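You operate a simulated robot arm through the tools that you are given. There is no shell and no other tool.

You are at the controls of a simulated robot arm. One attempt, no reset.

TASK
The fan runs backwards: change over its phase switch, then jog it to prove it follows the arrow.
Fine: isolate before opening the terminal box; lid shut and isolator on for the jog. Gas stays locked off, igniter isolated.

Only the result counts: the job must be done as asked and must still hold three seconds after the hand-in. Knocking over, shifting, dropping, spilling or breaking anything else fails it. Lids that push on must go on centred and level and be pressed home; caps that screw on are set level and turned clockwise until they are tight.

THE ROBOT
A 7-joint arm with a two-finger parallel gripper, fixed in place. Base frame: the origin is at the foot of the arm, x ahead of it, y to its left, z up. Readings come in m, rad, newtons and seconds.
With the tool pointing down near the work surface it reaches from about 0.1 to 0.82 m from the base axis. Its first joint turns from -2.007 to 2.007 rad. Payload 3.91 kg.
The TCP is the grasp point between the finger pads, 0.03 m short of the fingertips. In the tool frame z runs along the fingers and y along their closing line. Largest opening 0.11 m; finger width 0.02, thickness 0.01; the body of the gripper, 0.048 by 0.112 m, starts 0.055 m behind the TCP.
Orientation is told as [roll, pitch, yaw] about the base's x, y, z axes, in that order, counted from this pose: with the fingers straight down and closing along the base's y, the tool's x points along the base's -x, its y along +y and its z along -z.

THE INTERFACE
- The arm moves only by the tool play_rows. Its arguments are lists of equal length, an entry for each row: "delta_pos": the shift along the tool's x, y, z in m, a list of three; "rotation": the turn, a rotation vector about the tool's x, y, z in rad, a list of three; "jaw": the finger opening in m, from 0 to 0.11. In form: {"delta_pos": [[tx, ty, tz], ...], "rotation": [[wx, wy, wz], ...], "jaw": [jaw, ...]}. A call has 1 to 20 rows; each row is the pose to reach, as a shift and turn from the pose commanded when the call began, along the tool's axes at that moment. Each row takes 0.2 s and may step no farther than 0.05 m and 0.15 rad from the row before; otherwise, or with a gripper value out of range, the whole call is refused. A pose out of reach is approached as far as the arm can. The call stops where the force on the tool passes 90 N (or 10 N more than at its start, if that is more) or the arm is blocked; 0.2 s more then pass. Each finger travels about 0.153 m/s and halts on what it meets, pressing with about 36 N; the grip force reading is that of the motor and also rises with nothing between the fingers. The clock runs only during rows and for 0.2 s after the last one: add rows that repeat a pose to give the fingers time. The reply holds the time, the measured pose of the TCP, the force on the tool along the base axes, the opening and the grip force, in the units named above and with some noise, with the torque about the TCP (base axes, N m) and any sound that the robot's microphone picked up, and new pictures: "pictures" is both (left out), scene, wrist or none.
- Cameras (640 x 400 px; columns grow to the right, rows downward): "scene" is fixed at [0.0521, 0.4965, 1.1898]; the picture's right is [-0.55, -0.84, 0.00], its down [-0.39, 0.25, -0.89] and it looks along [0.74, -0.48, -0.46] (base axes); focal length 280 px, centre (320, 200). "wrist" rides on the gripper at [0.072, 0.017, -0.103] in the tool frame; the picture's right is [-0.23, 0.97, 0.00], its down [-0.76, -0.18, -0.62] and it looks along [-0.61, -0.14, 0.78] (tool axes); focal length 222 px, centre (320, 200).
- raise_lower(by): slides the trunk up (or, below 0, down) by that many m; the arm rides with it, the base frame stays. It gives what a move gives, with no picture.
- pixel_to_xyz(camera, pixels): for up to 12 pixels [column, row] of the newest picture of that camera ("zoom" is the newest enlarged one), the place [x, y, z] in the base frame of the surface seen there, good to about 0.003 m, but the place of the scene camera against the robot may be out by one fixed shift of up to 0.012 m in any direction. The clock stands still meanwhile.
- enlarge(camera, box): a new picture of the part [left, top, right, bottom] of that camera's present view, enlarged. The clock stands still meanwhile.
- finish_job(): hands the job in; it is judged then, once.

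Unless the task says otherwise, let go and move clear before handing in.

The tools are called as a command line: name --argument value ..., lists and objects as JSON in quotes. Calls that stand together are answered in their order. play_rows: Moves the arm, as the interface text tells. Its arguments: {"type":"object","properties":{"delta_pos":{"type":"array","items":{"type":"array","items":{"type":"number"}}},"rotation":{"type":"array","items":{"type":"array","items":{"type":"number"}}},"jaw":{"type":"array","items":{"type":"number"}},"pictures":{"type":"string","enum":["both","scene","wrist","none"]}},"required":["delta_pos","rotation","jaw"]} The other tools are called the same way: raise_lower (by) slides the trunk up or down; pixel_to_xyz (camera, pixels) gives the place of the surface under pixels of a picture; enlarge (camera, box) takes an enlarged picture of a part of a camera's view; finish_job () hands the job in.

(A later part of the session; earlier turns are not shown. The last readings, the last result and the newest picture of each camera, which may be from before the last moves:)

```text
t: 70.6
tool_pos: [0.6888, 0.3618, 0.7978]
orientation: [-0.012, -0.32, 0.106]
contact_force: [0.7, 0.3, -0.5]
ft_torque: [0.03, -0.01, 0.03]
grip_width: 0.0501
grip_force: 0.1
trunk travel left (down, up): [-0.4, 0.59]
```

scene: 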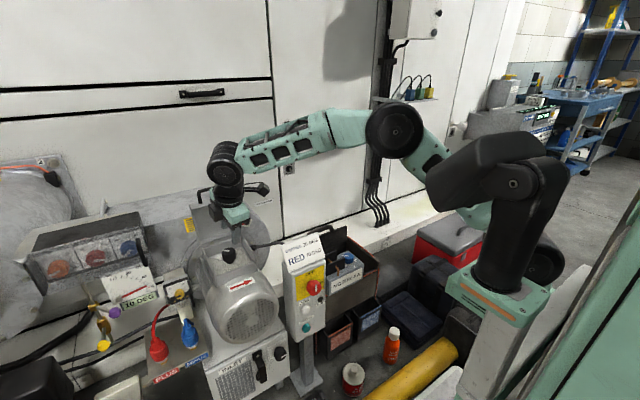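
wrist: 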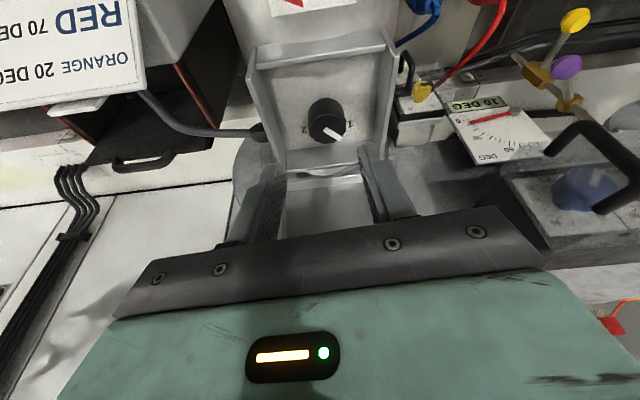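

The spin is fully reachable. I'll measure the switch from this view too, then spin back.

enlarge --camera "wrist" --box '[240, 30, 400, 180]'

pixel_to_xyz --camera "wrist" --pixels '[[327, 132], [340, 138], [312, 128], [344, 125], [330, 142], [326, 118], [325, 104], [306, 132], [349, 132], [318, 60], [268, 120], [380, 110]]'

play_rows --delta_pos '[[0, 0, 0], [0, 0, 0], [0, 0, 0], [0, 0, 0], [0, 0, 0], [0, 0, 0], [0, 0, 0], [0, 0, 0], [0, 0, 0], [0, 0, 0], [0, 0, 0], [0, 0, 0], [0, 0, 0]]' --rotation '[[0, 0, -0.135], [0, 0, -0.27], [0, 0, -0.405], [0, 0, -0.54], [0, 0, -0.675], [0, 0, -0.81], [0, 0, -0.945], [0, 0, -1.08], [0, 0, -1.215], [0, 0, -1.35], [0, 0, -1.485], [0, 0, -1.62], [0, 0, -1.62]]' --jaw '[0.05, 0.05, 0.05, 0.05, 0.05, 0.05, 0.05, 0.05, 0.05, 0.05, 0.05, 0.05, 0.05]' --pictures "wrist"

```text
2.67 times, centred on (320, 105) of wrist
```

zoom: 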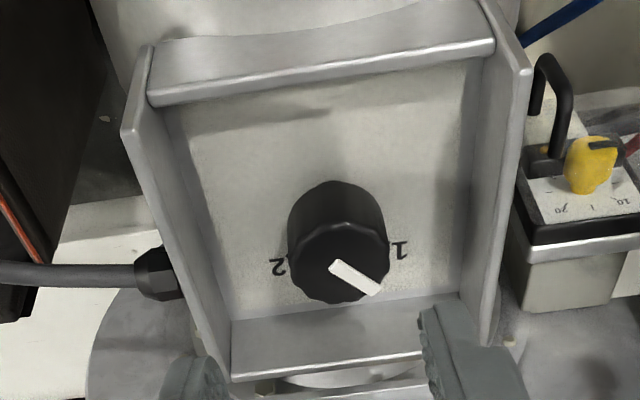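

```text
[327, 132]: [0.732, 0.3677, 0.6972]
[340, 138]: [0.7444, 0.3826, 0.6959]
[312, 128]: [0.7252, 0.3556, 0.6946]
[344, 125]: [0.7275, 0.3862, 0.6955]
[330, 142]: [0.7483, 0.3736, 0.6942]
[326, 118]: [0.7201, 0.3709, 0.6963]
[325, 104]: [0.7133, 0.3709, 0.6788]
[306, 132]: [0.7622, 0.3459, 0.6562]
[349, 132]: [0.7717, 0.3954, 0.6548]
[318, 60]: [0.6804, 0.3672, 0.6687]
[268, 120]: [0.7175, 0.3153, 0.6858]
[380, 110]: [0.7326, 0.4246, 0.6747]
```

```text
t: 73.4
tool_pos: [0.6886, 0.3619, 0.7963]
orientation: [-0.319, 0.028, 1.724]
contact_force: [0.2, 0.0, 0.2]
ft_torque: [0.02, 0.01, 0.02]
grip_width: 0.0502
grip_force: 0.0
trunk travel left (down, up): [-0.4, 0.59]
```

wrist: 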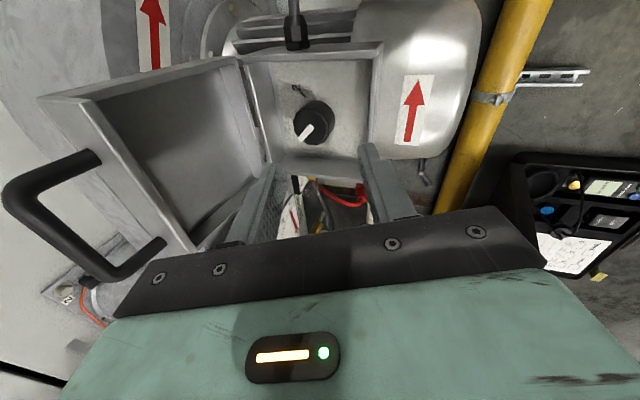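

The refined switch centre is ≈(0.734, 0.3695). I'll descend along the tool axis so the pads straddle it.

play_rows --delta_pos '[[-0.0037, -0.0079, 0.02], [-0.0037, -0.0079, 0.05], [-0.0037, -0.0079, 0.07], [-0.0037, -0.0079, 0.07]]' --rotation '[[0, 0, 0], [0, 0, 0], [0, 0, 0], [0, 0, 0]]' --jaw '[0.052, 0.052, 0.052, 0.052]'

```text
t: 74.4
tool_pos: [0.7183, 0.3688, 0.7337]
orientation: [-0.32, 0.026, 1.722]
contact_force: [0.7, 0.2, -0.5]
ft_torque: [0.02, 0.01, -0.03]
grip_width: 0.0523
grip_force: 0.1
trunk travel left (down, up): [-0.4, 0.59]
```

scene: 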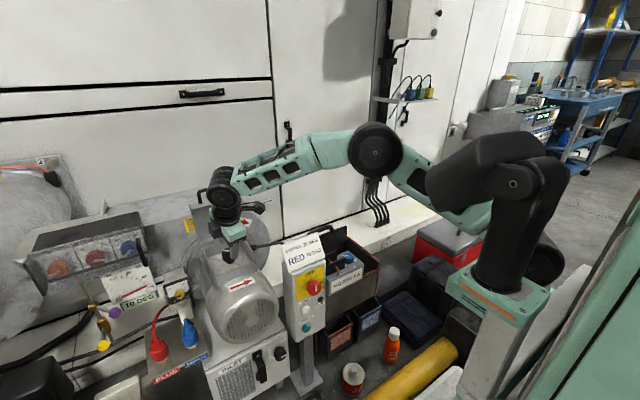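
wrist: 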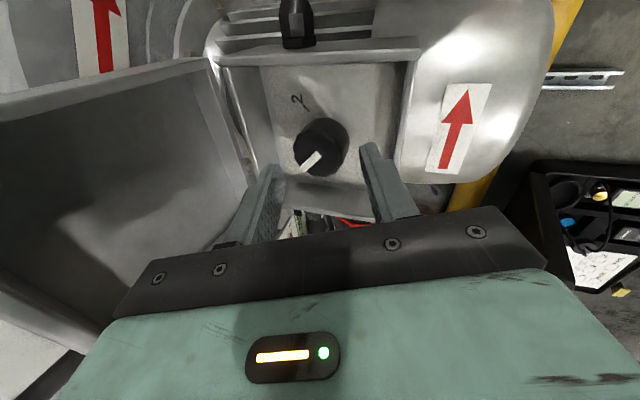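

The fingers straddle the knob with room on both sides. I'll go down the last 32 mm and close.

play_rows --delta_pos '[[0, 0, 0.016], [0, 0, 0.032], [0, 0, 0.032], [0, 0, 0.032], [0, 0, 0.032], [0, 0, 0.032]]' --rotation '[[0, 0, 0], [0, 0, 0], [0, 0, 0], [0, 0, 0], [0, 0, 0], [0, 0, 0]]' --jaw '[0.052, 0.052, 0.052, 0.03, 0.02, 0.02]'

```text
t: 75.8
tool_pos: [0.726, 0.3692, 0.7033]
orientation: [-0.317, 0.03, 1.723]
contact_force: [-4.2, -2.5, -2.1]
ft_torque: [-0.18, 0.79, 0.02]
grip_width: 0.044
grip_force: 45.5
trunk travel left (down, up): [-0.4, 0.59]
```

scene: 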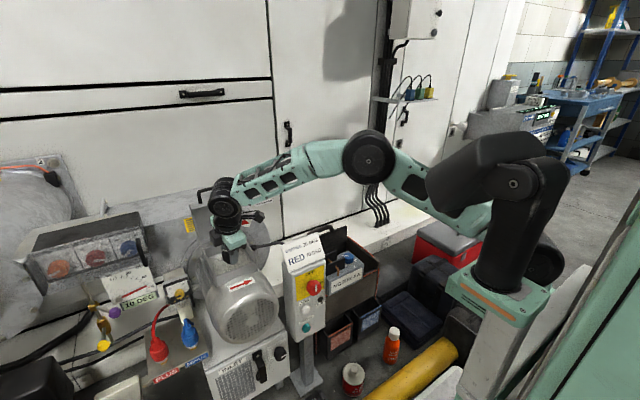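
wrist: 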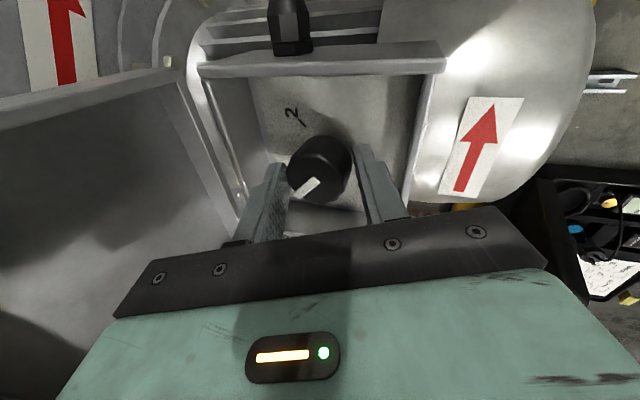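

Gripped at 44 mm, as expected with the tilt. I'll turn the first half of the +90°.

play_rows --delta_pos '[[0, 0, 0], [0, 0, 0], [0, 0, 0], [0, 0, 0], [0, 0, 0], [0, 0, 0]]' --rotation '[[0, 0, 0.13], [0, 0, 0.26], [0, 0, 0.39], [0, 0, 0.52], [0, 0, 0.65], [0, 0, 0.78]]' --jaw '[0.02, 0.02, 0.02, 0.02, 0.02, 0.02]'

```text
t: 77.2
tool_pos: [0.727, 0.3699, 0.7026]
orientation: [-0.246, -0.206, 0.969]
contact_force: [-9.7, 0.7, -5.9]
ft_torque: [-0.48, 1.16, 0.0]
grip_width: 0.0427
grip_force: 45.1
trunk travel left (down, up): [-0.4, 0.59]
```

scene: 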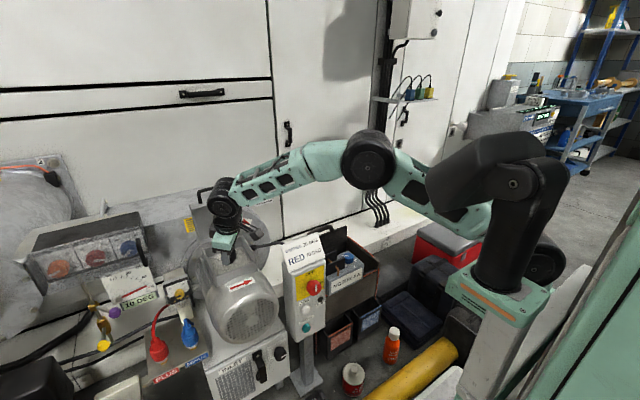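
wrist: 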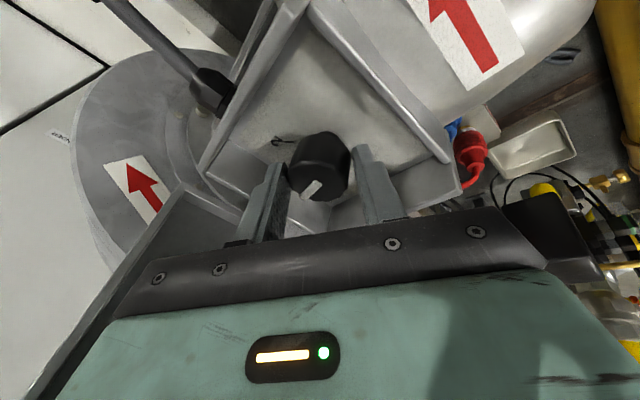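

The knob turns with the gripper. Finishing the turn to position 2.

play_rows --delta_pos '[[0, 0, 0], [0, 0, 0], [0, 0, 0], [0, 0, 0], [0, 0, 0], [0, 0, 0], [0, 0, 0]]' --rotation '[[0, 0, 0.13], [0, 0, 0.26], [0, 0, 0.39], [0, 0, 0.52], [0, 0, 0.65], [0, 0, 0.79], [0, 0, 0.83]]' --jaw '[0.02, 0.02, 0.02, 0.02, 0.02, 0.02, 0.02]'

enlarge --camera "wrist" --box '[240, 60, 400, 220]'

```text
t: 78.8
tool_pos: [0.7274, 0.37, 0.7044]
orientation: [-0.014, -0.321, 0.119]
contact_force: [-2.1, 8.3, -1.9]
ft_torque: [0.67, 0.01, 0.0]
grip_width: 0.0371
grip_force: 45.1
trunk travel left (down, up): [-0.4, 0.59]
```

scene: 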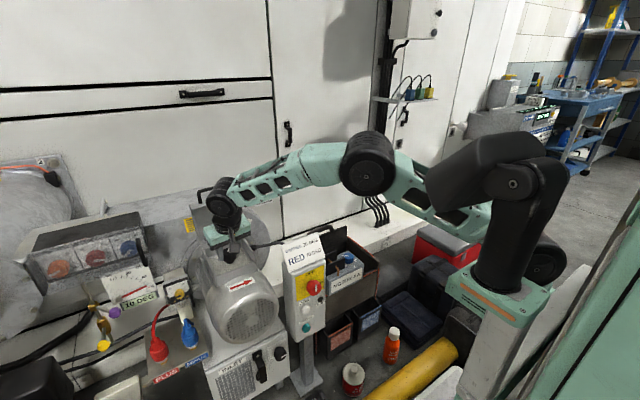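
wrist: 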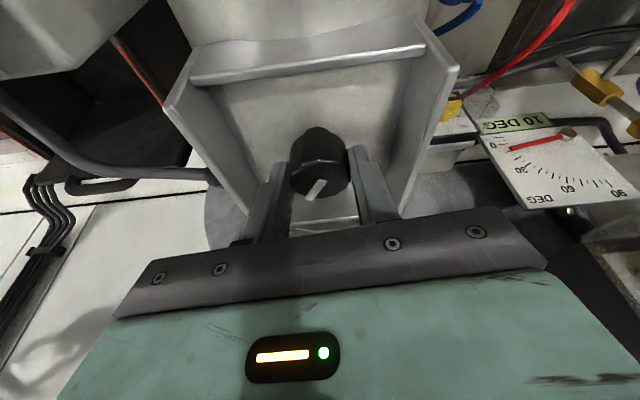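

```text
2.50 times, centred on (320, 140) of wrist
```

zoom: 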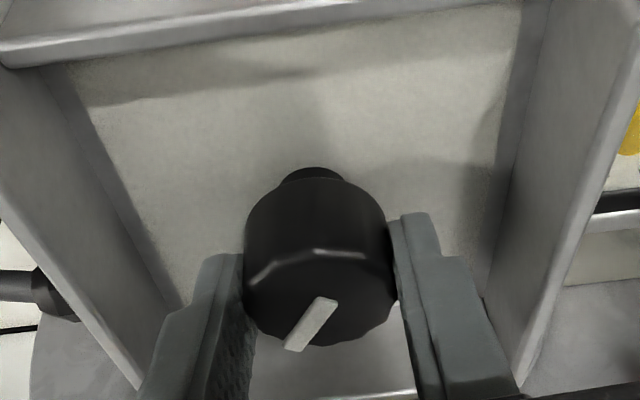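

I'll measure the pointer direction now to confirm it has reached 2.

pixel_to_xyz --camera "zoom" --pixels '[[325, 304], [292, 346], [310, 322]]'

```text
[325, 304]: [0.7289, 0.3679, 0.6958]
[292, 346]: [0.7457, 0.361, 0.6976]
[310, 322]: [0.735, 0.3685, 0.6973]
```

The pointer is at about −22°, so the grip slipped and 2 (−45°) isn't reached yet. I'll open, spin back 0.8 rad, and regrip for the rest.

play_rows --delta_pos '[[0, 0, 0], [0, 0, 0], [0, 0, 0], [0, 0, 0], [0, 0, 0], [0, 0, 0], [0, 0, 0], [0, 0, 0], [0, 0, 0], [0, 0, 0], [0, 0, 0], [0, 0, 0]]' --rotation '[[0, 0, 0], [0, 0, 0], [0, 0, -0.135], [0, 0, -0.27], [0, 0, -0.405], [0, 0, -0.54], [0, 0, -0.675], [0, 0, -0.75], [0, 0, -0.75], [0, 0, -0.75], [0, 0, -0.75], [0, 0, -0.75]]' --jaw '[0.052, 0.052, 0.052, 0.052, 0.052, 0.052, 0.052, 0.052, 0.052, 0.03, 0.02, 0.02]' --pictures "wrist"

enlarge --camera "wrist" --box '[240, 60, 400, 220]'

```text
t: 81.4
tool_pos: [0.7268, 0.3693, 0.7027]
orientation: [-0.231, -0.222, 0.894]
contact_force: [-4.6, 5.2, -1.1]
ft_torque: [0.61, 0.86, 0.03]
grip_width: 0.0419
grip_force: 45.2
trunk travel left (down, up): [-0.4, 0.59]
```

wrist: 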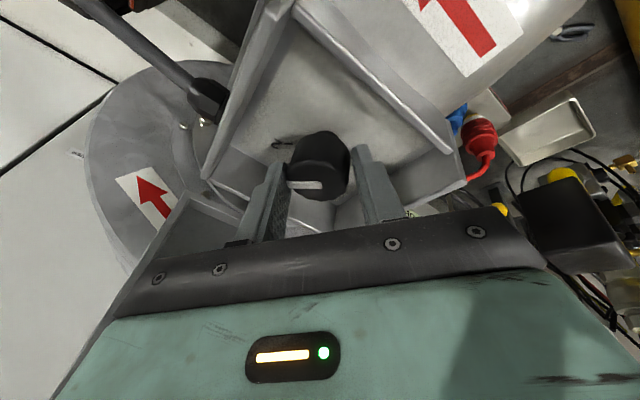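

```text
2.50 times, centred on (320, 140) of wrist
```

zoom: 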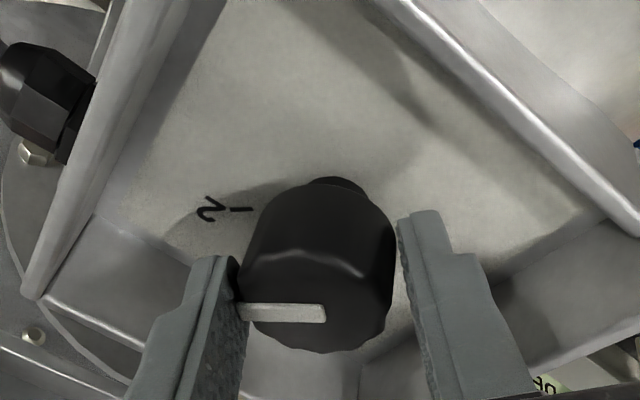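

pixel_to_xyz --camera "zoom" --pixels '[[322, 313], [248, 312], [290, 313], [232, 209], [250, 210]]'

```text
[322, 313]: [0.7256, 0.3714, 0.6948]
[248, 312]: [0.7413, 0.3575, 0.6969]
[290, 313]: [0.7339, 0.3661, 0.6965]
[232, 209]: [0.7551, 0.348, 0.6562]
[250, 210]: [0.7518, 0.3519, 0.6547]
```

The pointer now measures about −42°, lined up with the 2 tick, so it has settled there. I'll nudge it slightly, release, and back out for a clear look.

play_rows --delta_pos '[[0, 0, 0], [0, 0, 0], [0, 0, 0], [0, 0, 0], [0, 0, -0.02], [0, 0, -0.05], [0, 0, -0.08]]' --rotation '[[0, 0, 0.06], [0, 0, 0.08], [0, 0, 0.08], [0, 0, 0.08], [0, 0, 0.08], [0, 0, 0.08], [0, 0, 0.08]]' --jaw '[0.02, 0.02, 0.052, 0.052, 0.052, 0.052, 0.052]'

enlarge --camera "wrist" --box '[240, 50, 400, 190]'

pixel_to_xyz --camera "wrist" --pixels '[[320, 130]]'

```text
t: 83.0
tool_pos: [0.7029, 0.3674, 0.7801]
orientation: [-0.213, -0.238, 0.814]
contact_force: [0.0, 0.0, -0.7]
ft_torque: [0.0, -0.01, -0.01]
grip_width: 0.0522
grip_force: 0.0
trunk travel left (down, up): [-0.4, 0.59]
```

scene: 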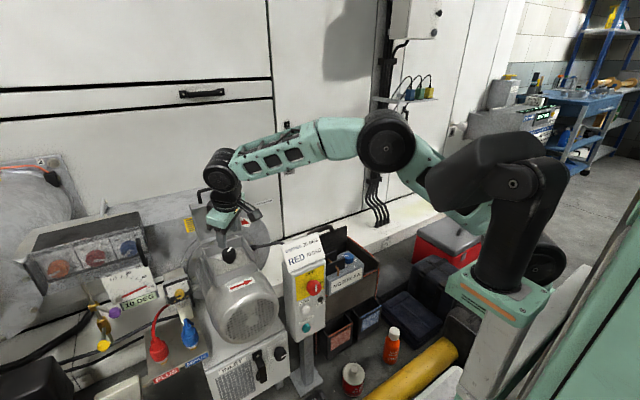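
wrist: 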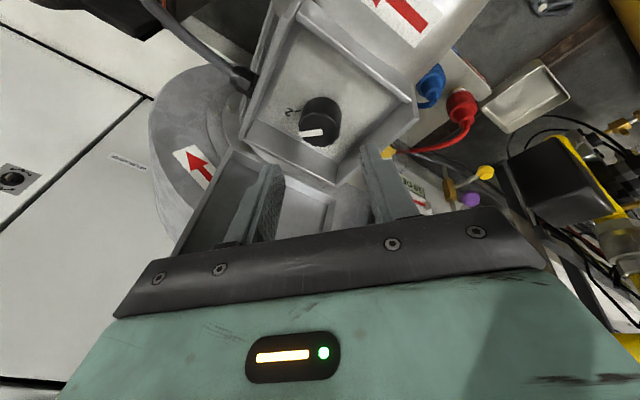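

```text
2.86 times, centred on (320, 120) of wrist
```

zoom: 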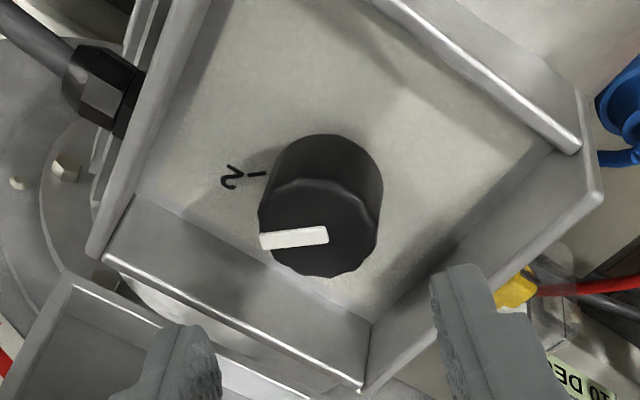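

```text
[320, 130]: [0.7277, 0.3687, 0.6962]
```

pixel_to_xyz --camera "zoom" --pixels '[[325, 234], [264, 242], [255, 174], [265, 173], [248, 175]]'

enlarge --camera "scene" --box '[205, 230, 255, 280]'

```text
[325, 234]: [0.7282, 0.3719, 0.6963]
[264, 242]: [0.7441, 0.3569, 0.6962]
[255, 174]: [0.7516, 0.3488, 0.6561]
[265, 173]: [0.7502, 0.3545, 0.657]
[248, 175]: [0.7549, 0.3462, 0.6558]
```

```text
8.00 times, centred on (230, 255) of scene
```

zoom: 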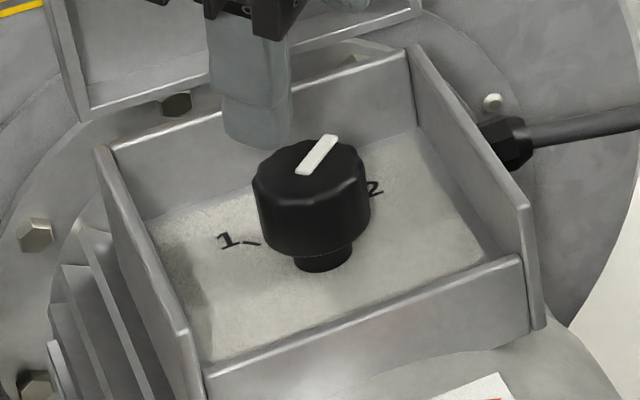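

The pointer sits on 2 (−43°). I'll retreat up and back, spinning back to the earlier twist, before regrasping the lid handle to close it.

play_rows --delta_pos '[[0, 0, -0.04], [0, 0, -0.08], [0, 0, -0.12], [0, 0, -0.16], [0, 0, -0.19], [0, 0, -0.22], [0, 0, -0.22], [0, 0, -0.22]]' --rotation '[[0, 0, -0.05], [0, 0, -0.18], [0, 0, -0.31], [0, 0, -0.44], [0, 0, -0.57], [0, 0, -0.7], [0, 0, -0.83], [0, 0, -0.91]]' --jaw '[0.04, 0.04, 0.04, 0.04, 0.04, 0.04, 0.04, 0.04]'

```text
t: 84.8
tool_pos: [0.6324, 0.3627, 0.9889]
orientation: [-0.319, 0.018, 1.696]
contact_force: [0.4, 0.4, -0.7]
ft_torque: [-0.03, -0.03, -0.03]
grip_width: 0.0401
grip_force: 0.0
trunk travel left (down, up): [-0.4, 0.59]
```

scene: 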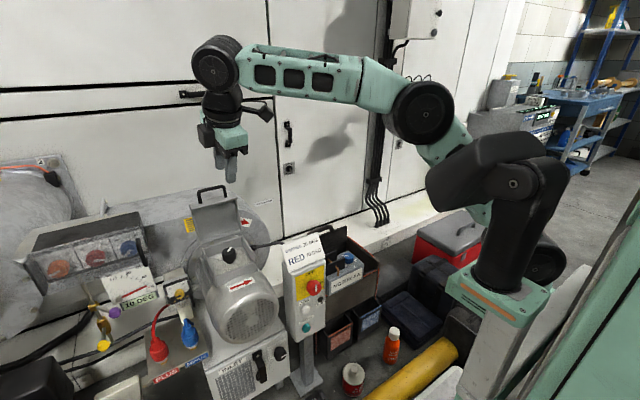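
wrist: 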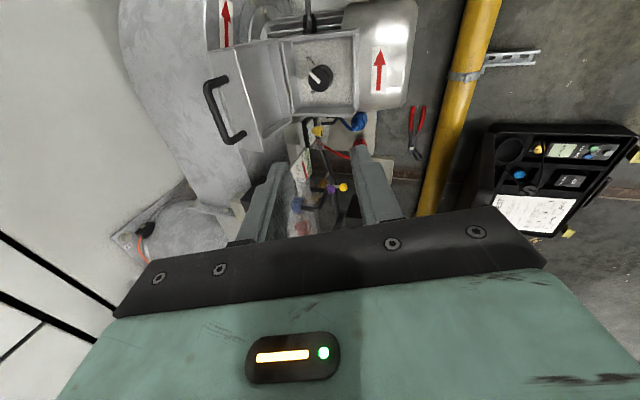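

Both the lid (still open) and the switch on 2 are visible. I'll reorient to the forward-pointing handle grip, then lower the trunk to the working height used for opening.

play_rows --delta_pos '[[0.0084, -0.0016, -0.0219], [0.0167, -0.0032, -0.0437], [0.0251, -0.0048, -0.0656], [0.0334, -0.0065, -0.0875], [0.0418, -0.0081, -0.1094], [0.0501, -0.0097, -0.1312], [0.0585, -0.0113, -0.1531], [0.0585, -0.0113, -0.1531]]' --rotation '[[0.1199, -0.0357, -0.0465], [0.2398, -0.0715, -0.0929], [0.3597, -0.1072, -0.1394], [0.4796, -0.1429, -0.1859], [0.5995, -0.1786, -0.2324], [0.7194, -0.2144, -0.2788], [0.8393, -0.2501, -0.3253], [0.8393, -0.2501, -0.3253]]' --jaw '[0.04, 0.04, 0.04, 0.04, 0.04, 0.04, 0.04, 0.04]' --pictures "none"

```text
t: 86.6
tool_pos: [0.6026, 0.302, 1.1387]
orientation: [-1.16, 0.051, 2.092]
contact_force: [0.5, 0.0, -0.2]
ft_torque: [0.02, -0.03, 0.01]
grip_width: 0.0402
grip_force: 0.1
trunk travel left (down, up): [-0.4, 0.59]
```

raise_lower --by -0.25

play_rows --delta_pos '[[0, 0, 0]]' --rotation '[[0, 0, 0]]' --jaw '[0.04]'

enlarge --camera "wrist" --box '[300, 0, 480, 160]'

```text
t: 89.2
tool_pos: [0.6028, 0.3027, 0.8891]
orientation: [-1.157, 0.05, 2.09]
contact_force: [-0.4, 0.5, 0.1]
ft_torque: [0.0, 0.02, 0.01]
grip_width: 0.0399
grip_force: 0.1
trunk travel left (down, up): [-0.15, 0.84]
```

```text
t: 89.6
tool_pos: [0.6026, 0.3016, 0.8885]
orientation: [-1.158, 0.051, 2.092]
contact_force: [-0.8, 0.9, 0.9]
ft_torque: [-0.03, 0.03, -0.02]
grip_width: 0.04
grip_force: 0.0
trunk travel left (down, up): [-0.15, 0.84]
```

scene: 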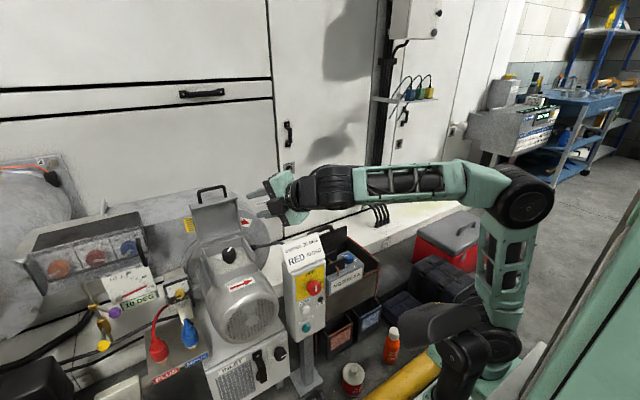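
wrist: 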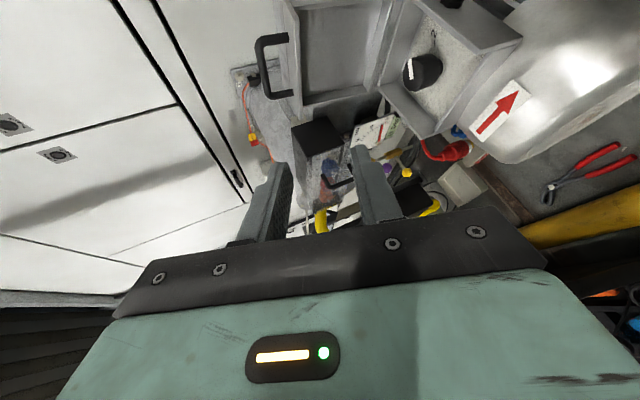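

```text
2.50 times, centred on (390, 80) of wrist
```

zoom: 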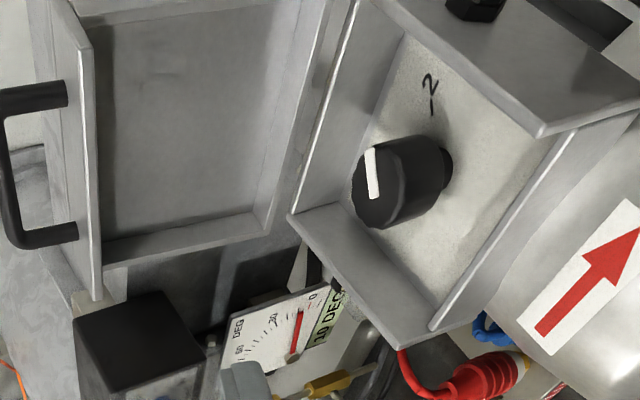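

The handle bar is at (262,45)–(268,92) in the wrist view; I'll measure it.

pixel_to_xyz --camera "wrist" --pixels '[[259, 50], [260, 65], [264, 82], [270, 38], [284, 37], [276, 94], [290, 92], [262, 72]]'

pixel_to_xyz --camera "scene" --pixels '[[200, 191], [210, 188], [222, 186], [199, 202], [226, 196]]'

```text
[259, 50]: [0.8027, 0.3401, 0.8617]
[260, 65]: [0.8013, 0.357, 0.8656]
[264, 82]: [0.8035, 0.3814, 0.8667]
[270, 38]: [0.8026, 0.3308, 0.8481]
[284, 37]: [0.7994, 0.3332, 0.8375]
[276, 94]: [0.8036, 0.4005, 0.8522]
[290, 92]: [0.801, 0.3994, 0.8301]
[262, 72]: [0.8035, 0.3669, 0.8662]
```

```text
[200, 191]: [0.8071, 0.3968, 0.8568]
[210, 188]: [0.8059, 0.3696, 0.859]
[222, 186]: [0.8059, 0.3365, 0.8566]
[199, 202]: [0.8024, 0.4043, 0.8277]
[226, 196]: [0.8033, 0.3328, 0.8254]
```

The bar centre is ≈(0.808, 0.366, 0.860). I'll approach along the tool axis with a 36 mm opening, stopping short to check.

play_rows --delta_pos '[[0.0152, -0.0189, 0.0336], [0.0303, -0.0377, 0.0672], [0.0455, -0.0566, 0.1008], [0.0455, -0.0566, 0.14], [0.0455, -0.0566, 0.17], [0.0455, -0.0566, 0.17]]' --rotation '[[0, 0, 0], [0, 0, 0], [0, 0, 0], [0, 0, 0], [0, 0, 0], [0, 0, 0]]' --jaw '[0.036, 0.036, 0.036, 0.036, 0.036, 0.036]'

enlarge --camera "scene" --box '[170, 160, 290, 280]'

```text
t: 91.0
tool_pos: [0.7809, 0.3514, 0.8744]
orientation: [-1.157, 0.05, 2.094]
contact_force: [0.8, 0.0, 0.3]
ft_torque: [-0.01, 0.02, 0.03]
grip_width: 0.0361
grip_force: 0.1
trunk travel left (down, up): [-0.15, 0.84]
```

scene: 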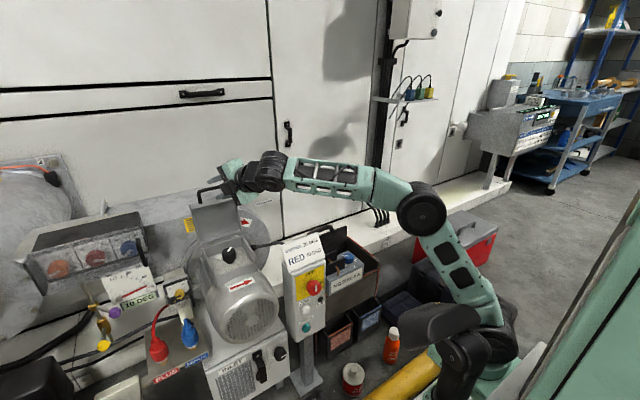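
wrist: 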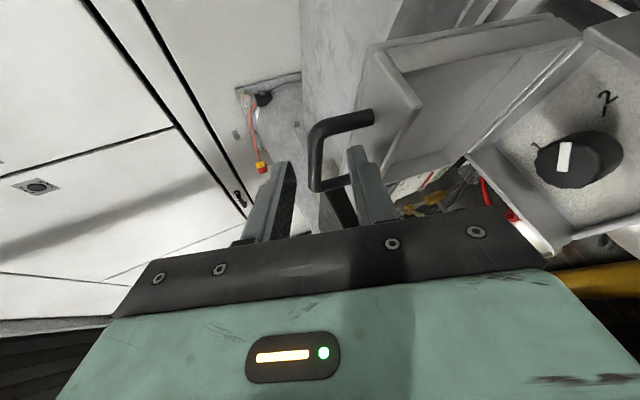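

```text
3.33 times, centred on (230, 220) of scene
```

zoom: 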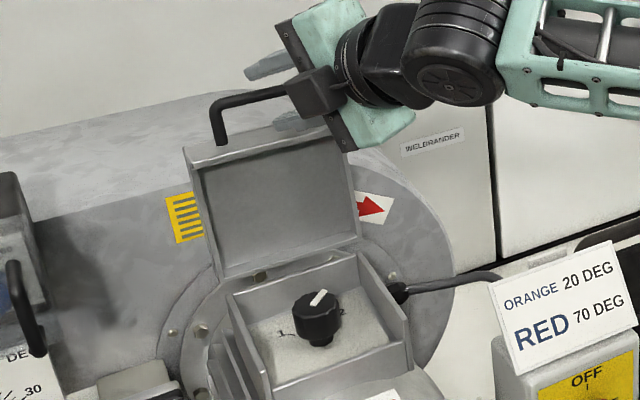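

The bar lies between the fingers at (315,160). I'll advance 30 mm and close.

play_rows --delta_pos '[[0, 0, 0.015], [0, 0, 0.03], [0, 0, 0.03], [0, 0, 0.03], [0, 0, 0.03]]' --rotation '[[0, 0, 0], [0, 0, 0], [0, 0, 0], [0, 0, 0], [0, 0, 0]]' --jaw '[0.036, 0.036, 0.015, 0.0, 0.0]'

```text
t: 92.2
tool_pos: [0.8046, 0.3642, 0.8714]
orientation: [-1.172, 0.047, 2.093]
contact_force: [6.6, 5.1, 37.8]
ft_torque: [1.4, -0.82, -0.64]
grip_width: 0.0147
grip_force: 44.6
trunk travel left (down, up): [-0.15, 0.84]
```

scene: 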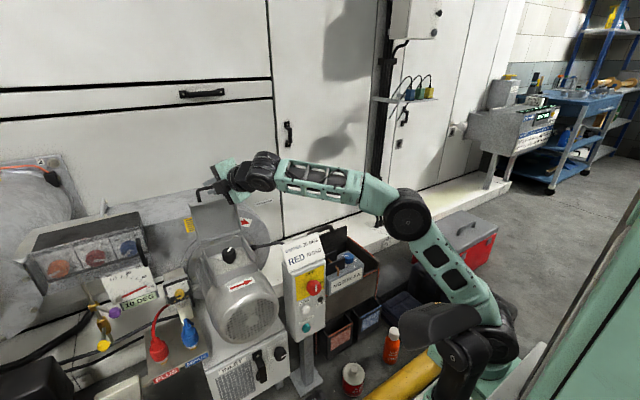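
wrist: 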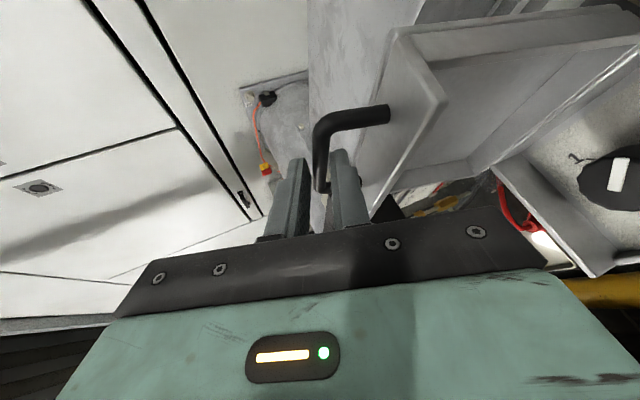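

The bar is gripped (14.7 mm). I'll reverse along the hinge arc, first to about 30° down from vertical, checking the forces.

play_rows --delta_pos '[[-0.007, -0.001, -0.0138], [-0.0143, 0.0009, -0.0275], [-0.0244, 0.0089, -0.043], [-0.0343, 0.0212, -0.0558], [-0.0441, 0.0333, -0.0684], [-0.0535, 0.0471, -0.0791], [-0.0535, 0.0471, -0.0791]]' --rotation '[[0, 0, 0], [0, 0, 0], [0, 0, 0], [0, 0, 0], [0, 0, 0], [0, 0, 0], [0, 0, 0]]' --jaw '[0.0, 0.0, 0.0, 0.0, 0.0, 0.0, 0.0]'

```text
t: 93.8
tool_pos: [0.6982, 0.3641, 0.8543]
orientation: [-1.167, 0.045, 2.095]
contact_force: [-19.7, -3.2, 34.0]
ft_torque: [1.32, -0.56, -0.43]
grip_width: 0.0143
grip_force: 45.7
trunk travel left (down, up): [-0.15, 0.84]
```

scene: 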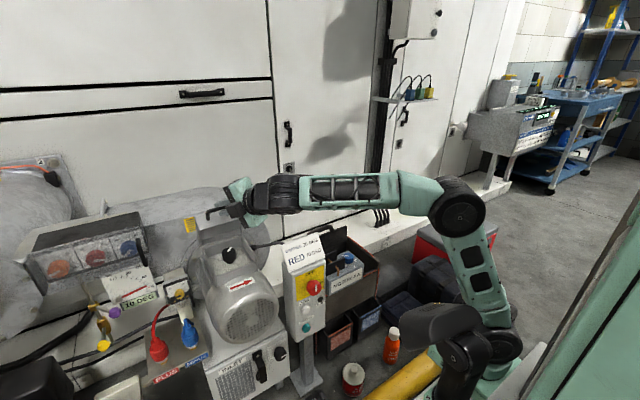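
wrist: 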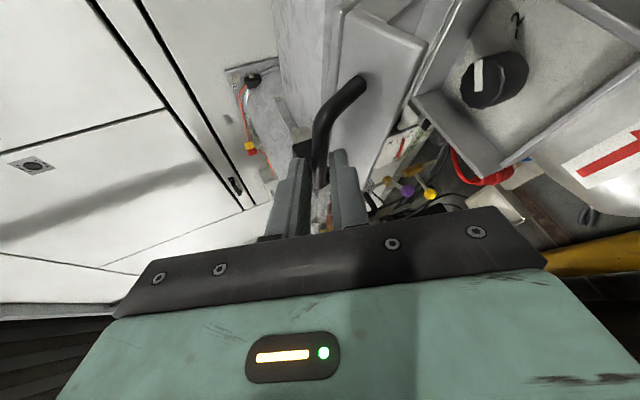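

The residual force is radially outward (38 N), so I'll widen the radius slightly and continue to about 60° down.

play_rows --delta_pos '[[-0.0055, 0.0055, -0.0075], [-0.0102, 0.0128, -0.0129], [-0.0145, 0.0215, -0.0168], [-0.0185, 0.0302, -0.0198], [-0.0222, 0.0396, -0.022], [-0.0257, 0.049, -0.0237], [-0.0318, 0.0684, -0.025], [-0.0318, 0.0684, -0.025]]' --rotation '[[0, 0, 0], [0, 0, 0], [0, 0, 0], [0, 0, 0], [0, 0, 0], [0, 0, 0], [0, 0, 0], [0, 0, 0]]' --jaw '[0.0, 0.0, 0.0, 0.0, 0.0, 0.0, 0.0, 0.0]'

```text
t: 95.6
tool_pos: [0.6365, 0.3639, 0.7976]
orientation: [-1.164, 0.048, 2.096]
contact_force: [-43.9, -12.5, 25.4]
ft_torque: [0.96, -0.2, -0.16]
grip_width: 0.0129
grip_force: 44.7
trunk travel left (down, up): [-0.15, 0.84]
```

scene: 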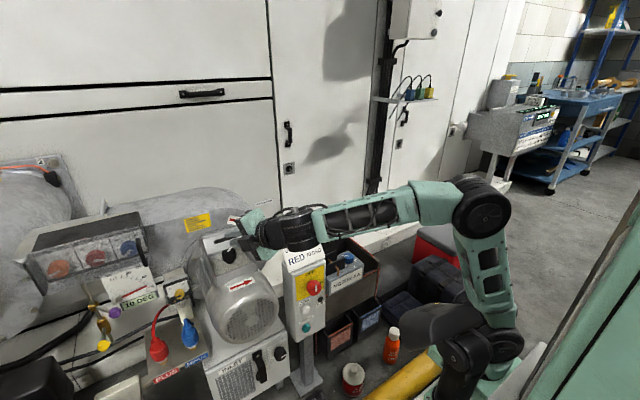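
wrist: 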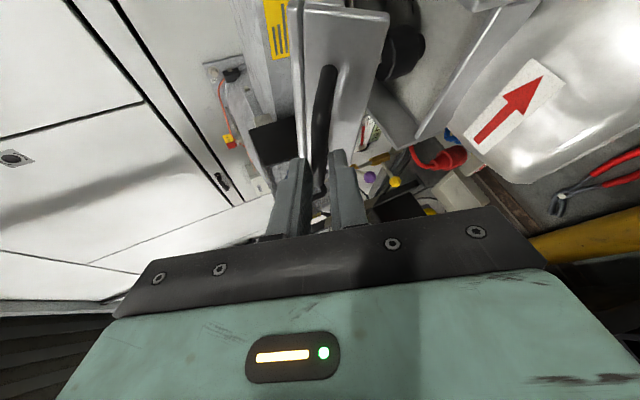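

The force pushes back along the tool axis (about 51 N), so I'll ease back a few mm while lowering on to ~85°.

play_rows --delta_pos '[[-0.004, 0.008, -0.005], [-0.008, 0.0216, -0.0042], [-0.01, 0.0313, -0.003], [-0.0117, 0.041, -0.0015], [-0.013, 0.0535, 0.0025], [-0.0143, 0.066, 0.007], [-0.0143, 0.066, 0.007]]' --rotation '[[0, 0, 0], [0, 0, 0], [0, 0, 0], [0, 0, 0], [0, 0, 0], [0, 0, 0], [0, 0, 0]]' --jaw '[0.0, 0.0, 0.0, 0.0, 0.0, 0.0, 0.0]'

```text
t: 97.2
tool_pos: [0.6136, 0.3644, 0.7298]
orientation: [-1.156, 0.05, 2.095]
contact_force: [-58.0, -29.4, 3.5]
ft_torque: [0.66, 0.54, -0.4]
grip_width: 0.0137
grip_force: 45.3
trunk travel left (down, up): [-0.15, 0.84]
```

scene: 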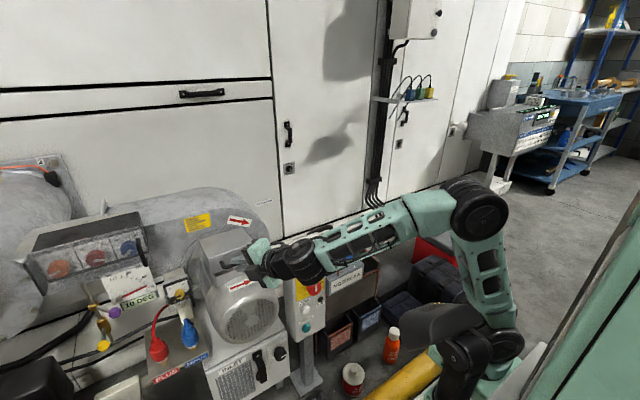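
wrist: 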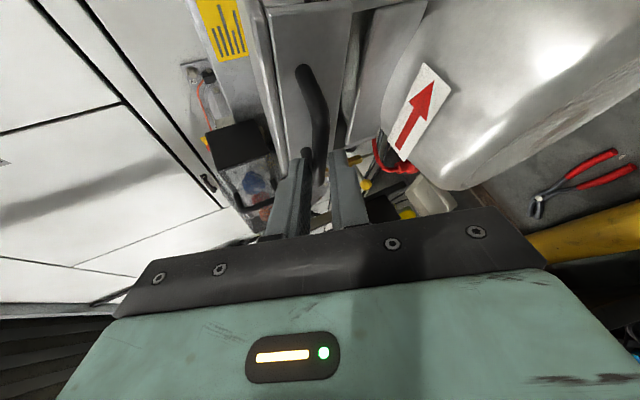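

The lid is nearly shut (~10° left). I'll back off 8 mm to relieve the push, then lower the last ~20 mm.

play_rows --delta_pos '[[-0.002, 0.003, -0.008], [-0.0025, 0.01, -0.005], [-0.003, 0.017, -0.002], [-0.003, 0.023, 0.001], [-0.003, 0.023, 0.001]]' --rotation '[[0, 0, 0], [0, 0, 0], [0, 0, 0], [0, 0, 0], [0, 0, 0]]' --jaw '[0.0, 0.0, 0.0, 0.0, 0.0]'

enlarge --camera "scene" --box '[180, 215, 280, 295]'

```text
t: 98.4
tool_pos: [0.609, 0.3609, 0.7086]
orientation: [-1.16, 0.051, 2.091]
contact_force: [0.3, 13.6, 3.4]
ft_torque: [0.57, -0.15, 0.25]
grip_width: 0.0109
grip_force: 45.5
trunk travel left (down, up): [-0.15, 0.84]
```

scene: 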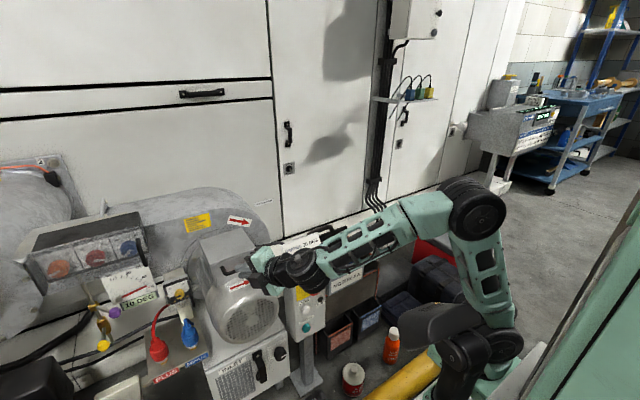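
wrist: 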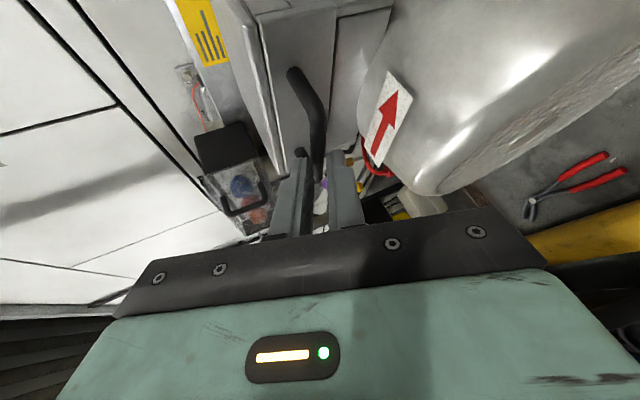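

```text
5.00 times, centred on (230, 255) of scene
```

zoom: 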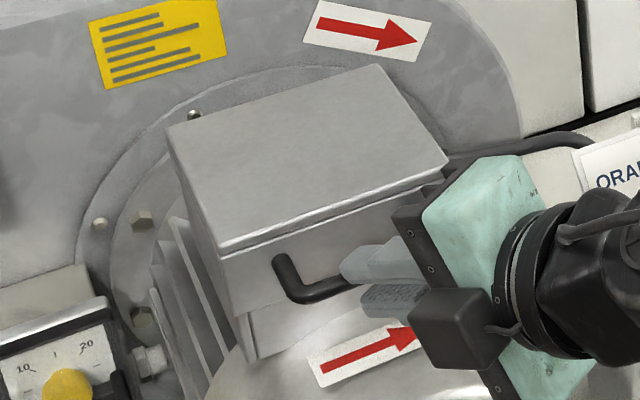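

The lid looks closed and the bar is at the fingertips. I'll release and back off, then verify.

play_rows --delta_pos '[[0, 0, 0], [0, 0, 0], [0, 0, -0.03], [0, 0, -0.07], [0, 0, -0.1]]' --rotation '[[0, 0, 0], [0, 0, 0], [0, 0, 0], [0, 0, 0], [0, 0, 0]]' --jaw '[0.035, 0.035, 0.035, 0.035, 0.035]'

enlarge --camera "scene" --box '[180, 215, 280, 295]'

enlarge --camera "wrist" --box '[220, 0, 390, 160]'

pixel_to_xyz --camera "scene" --pixels '[[202, 243], [239, 231], [211, 264], [254, 249], [232, 250], [222, 269], [236, 268]]'

```text
t: 99.6
tool_pos: [0.529, 0.3177, 0.7503]
orientation: [-1.157, 0.052, 2.09]
contact_force: [0.2, 0.3, 0.0]
ft_torque: [0.0, 0.0, 0.02]
grip_width: 0.0353
grip_force: 0.1
trunk travel left (down, up): [-0.15, 0.84]
```

scene: 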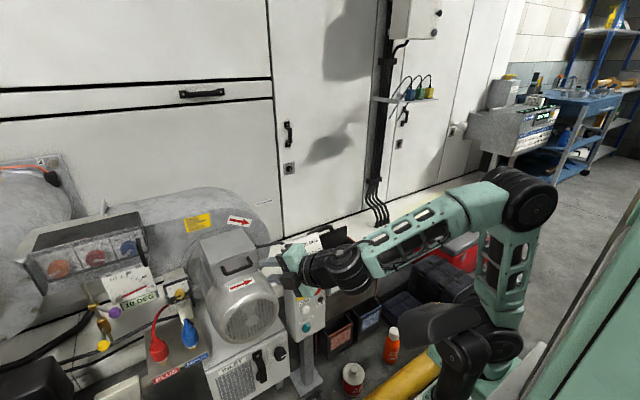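
wrist: 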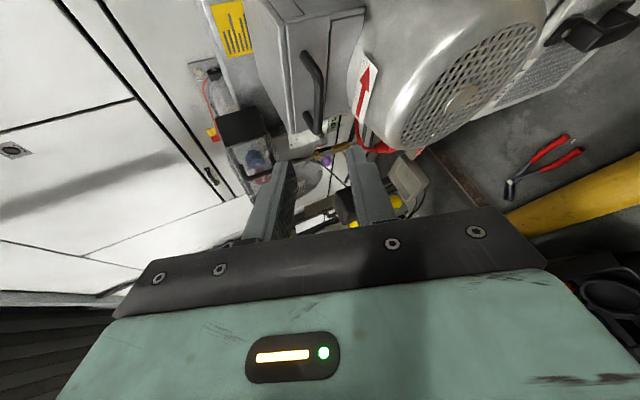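

```text
5.00 times, centred on (230, 255) of scene
```

zoom: 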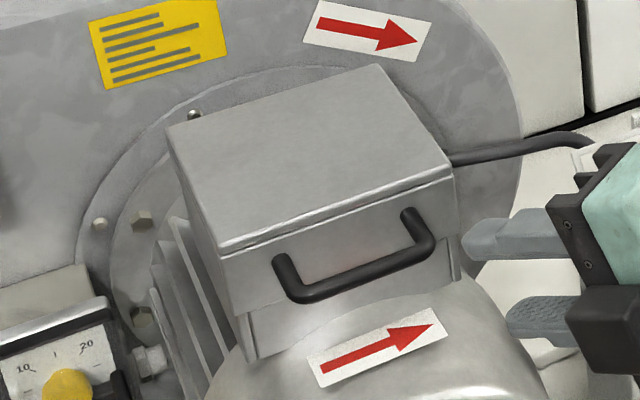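

```text
2.50 times, centred on (305, 80) of wrist
```

zoom: 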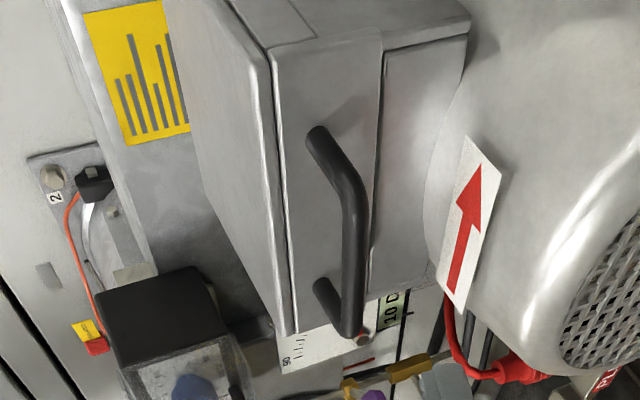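

```text
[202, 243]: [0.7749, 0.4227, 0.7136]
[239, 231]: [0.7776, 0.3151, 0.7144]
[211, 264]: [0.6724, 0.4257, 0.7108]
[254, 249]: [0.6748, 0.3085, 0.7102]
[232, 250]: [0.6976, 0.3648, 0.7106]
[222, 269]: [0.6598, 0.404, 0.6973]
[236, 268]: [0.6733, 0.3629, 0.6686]
```

The lid's measured corners match the original closed positions to within a couple of mm, so it's shut. Next is the isolator: I'll lower the trunk to the earlier knob height and line up in front of it, with the jaws vertical.

raise_lower --by -0.1

play_rows --delta_pos '[[0.017, 0.0193, -0.0106], [0.0339, 0.0386, -0.0211], [0.0509, 0.058, -0.0317], [0.0678, 0.0773, -0.0423], [0.0848, 0.0966, -0.0528], [0.1017, 0.1159, -0.0634], [0.1017, 0.1159, -0.0634]]' --rotation '[[0.0648, 0.0832, 0.0262], [0.1297, 0.1663, 0.0525], [0.1945, 0.2495, 0.0787], [0.2593, 0.3327, 0.1049], [0.3242, 0.4158, 0.1312], [0.389, 0.499, 0.1574], [0.389, 0.499, 0.1574]]' --jaw '[0.06, 0.065, 0.07, 0.075, 0.075, 0.075, 0.075]'

```text
t: 100.9
tool_pos: [0.5302, 0.3185, 0.6499]
orientation: [-1.158, 0.048, 2.092]
contact_force: [0.6, 0.2, 0.2]
ft_torque: [0.0, -0.02, 0.0]
grip_width: 0.0349
grip_force: 0.1
trunk travel left (down, up): [-0.05, 0.94]
```

```text
t: 102.5
tool_pos: [0.4925, 0.1722, 0.5748]
orientation: [-1.569, -0.002, 1.574]
contact_force: [0.7, 0.0, 1.0]
ft_torque: [-0.02, 0.02, -0.01]
grip_width: 0.0749
grip_force: 0.0
trunk travel left (down, up): [-0.05, 0.94]
```

scene: 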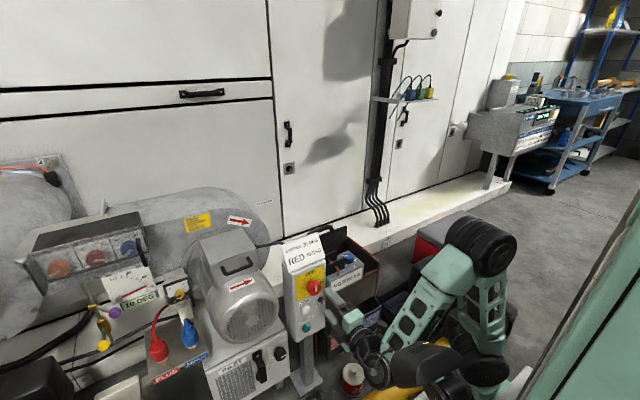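
wrist: 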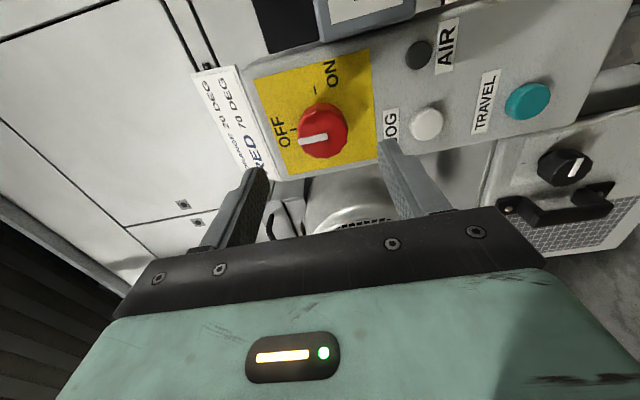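

Perfectly aligned with the knob (pose (0.4925, 0.172, 0.575), tool along +x). I'll advance in stages.

play_rows --delta_pos '[[0, 0.001, 0.025], [0, 0.001, 0.05], [0, 0.001, 0.068], [0, 0.001, 0.068]]' --rotation '[[0, 0, 0], [0, 0, 0], [0, 0, 0], [0, 0, 0]]' --jaw '[0.075, 0.075, 0.075, 0.075]' --pictures "wrist"

```text
t: 103.5
tool_pos: [0.5599, 0.1729, 0.5754]
orientation: [-1.57, -0.002, 1.574]
contact_force: [0.8, -0.1, -0.5]
ft_torque: [0.01, -0.01, -0.03]
grip_width: 0.0752
grip_force: 0.0
trunk travel left (down, up): [-0.05, 0.94]
```

wrist: 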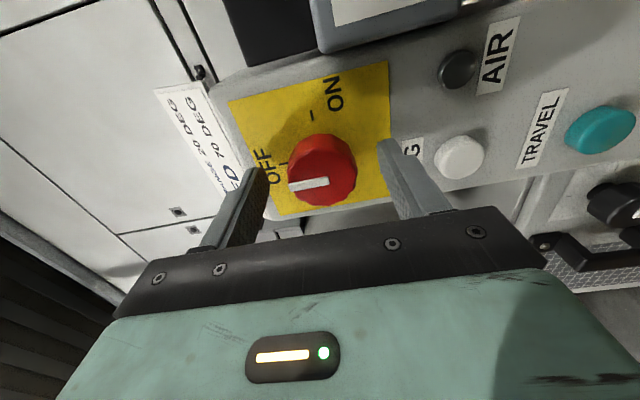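

Centred. I'll close on the knob and turn +90° (clockwise) to ON.

play_rows --delta_pos '[[0, 0, 0], [0, 0, 0], [0, 0, 0], [0, 0, 0], [0, 0, 0], [0, 0, 0], [0, 0, 0], [0, 0, 0], [0, 0, 0], [0, 0, 0], [0, 0, 0], [0, 0, 0], [0, 0, 0], [0, 0, 0], [0, 0, 0], [0, 0, 0]]' --rotation '[[0, 0, 0], [0, 0, 0], [0, 0, 0], [0, 0, 0.13], [0, 0, 0.26], [0, 0, 0.39], [0, 0, 0.52], [0, 0, 0.65], [0, 0, 0.78], [0, 0, 0.91], [0, 0, 1.04], [0, 0, 1.17], [0, 0, 1.3], [0, 0, 1.43], [0, 0, 1.57], [0, 0, 1.57]]' --jaw '[0.05, 0.03, 0.03, 0.03, 0.03, 0.03, 0.03, 0.03, 0.03, 0.03, 0.03, 0.03, 0.03, 0.03, 0.03, 0.03]'

```text
t: 106.9
tool_pos: [0.5601, 0.1751, 0.5703]
orientation: [0.013, -1.561, -0.009]
contact_force: [-14.3, -1.2, -35.7]
ft_torque: [0.02, 0.37, -0.7]
grip_width: 0.0427
grip_force: 44.6
trunk travel left (down, up): [-0.05, 0.94]
```

scene: 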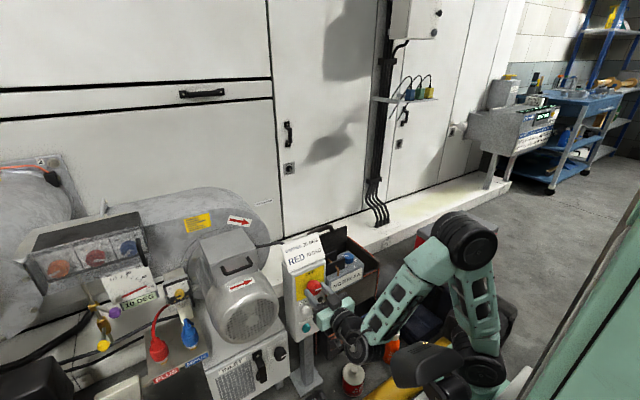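
wrist: 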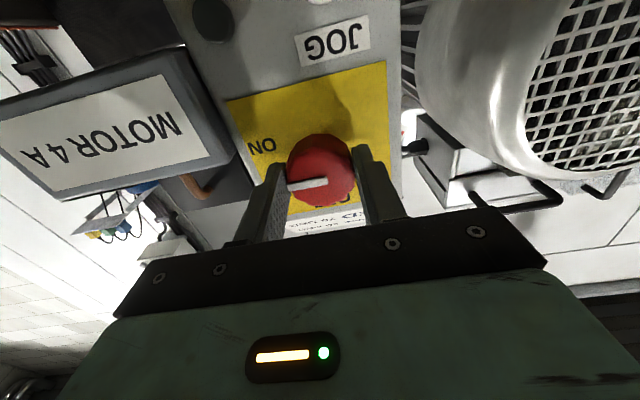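

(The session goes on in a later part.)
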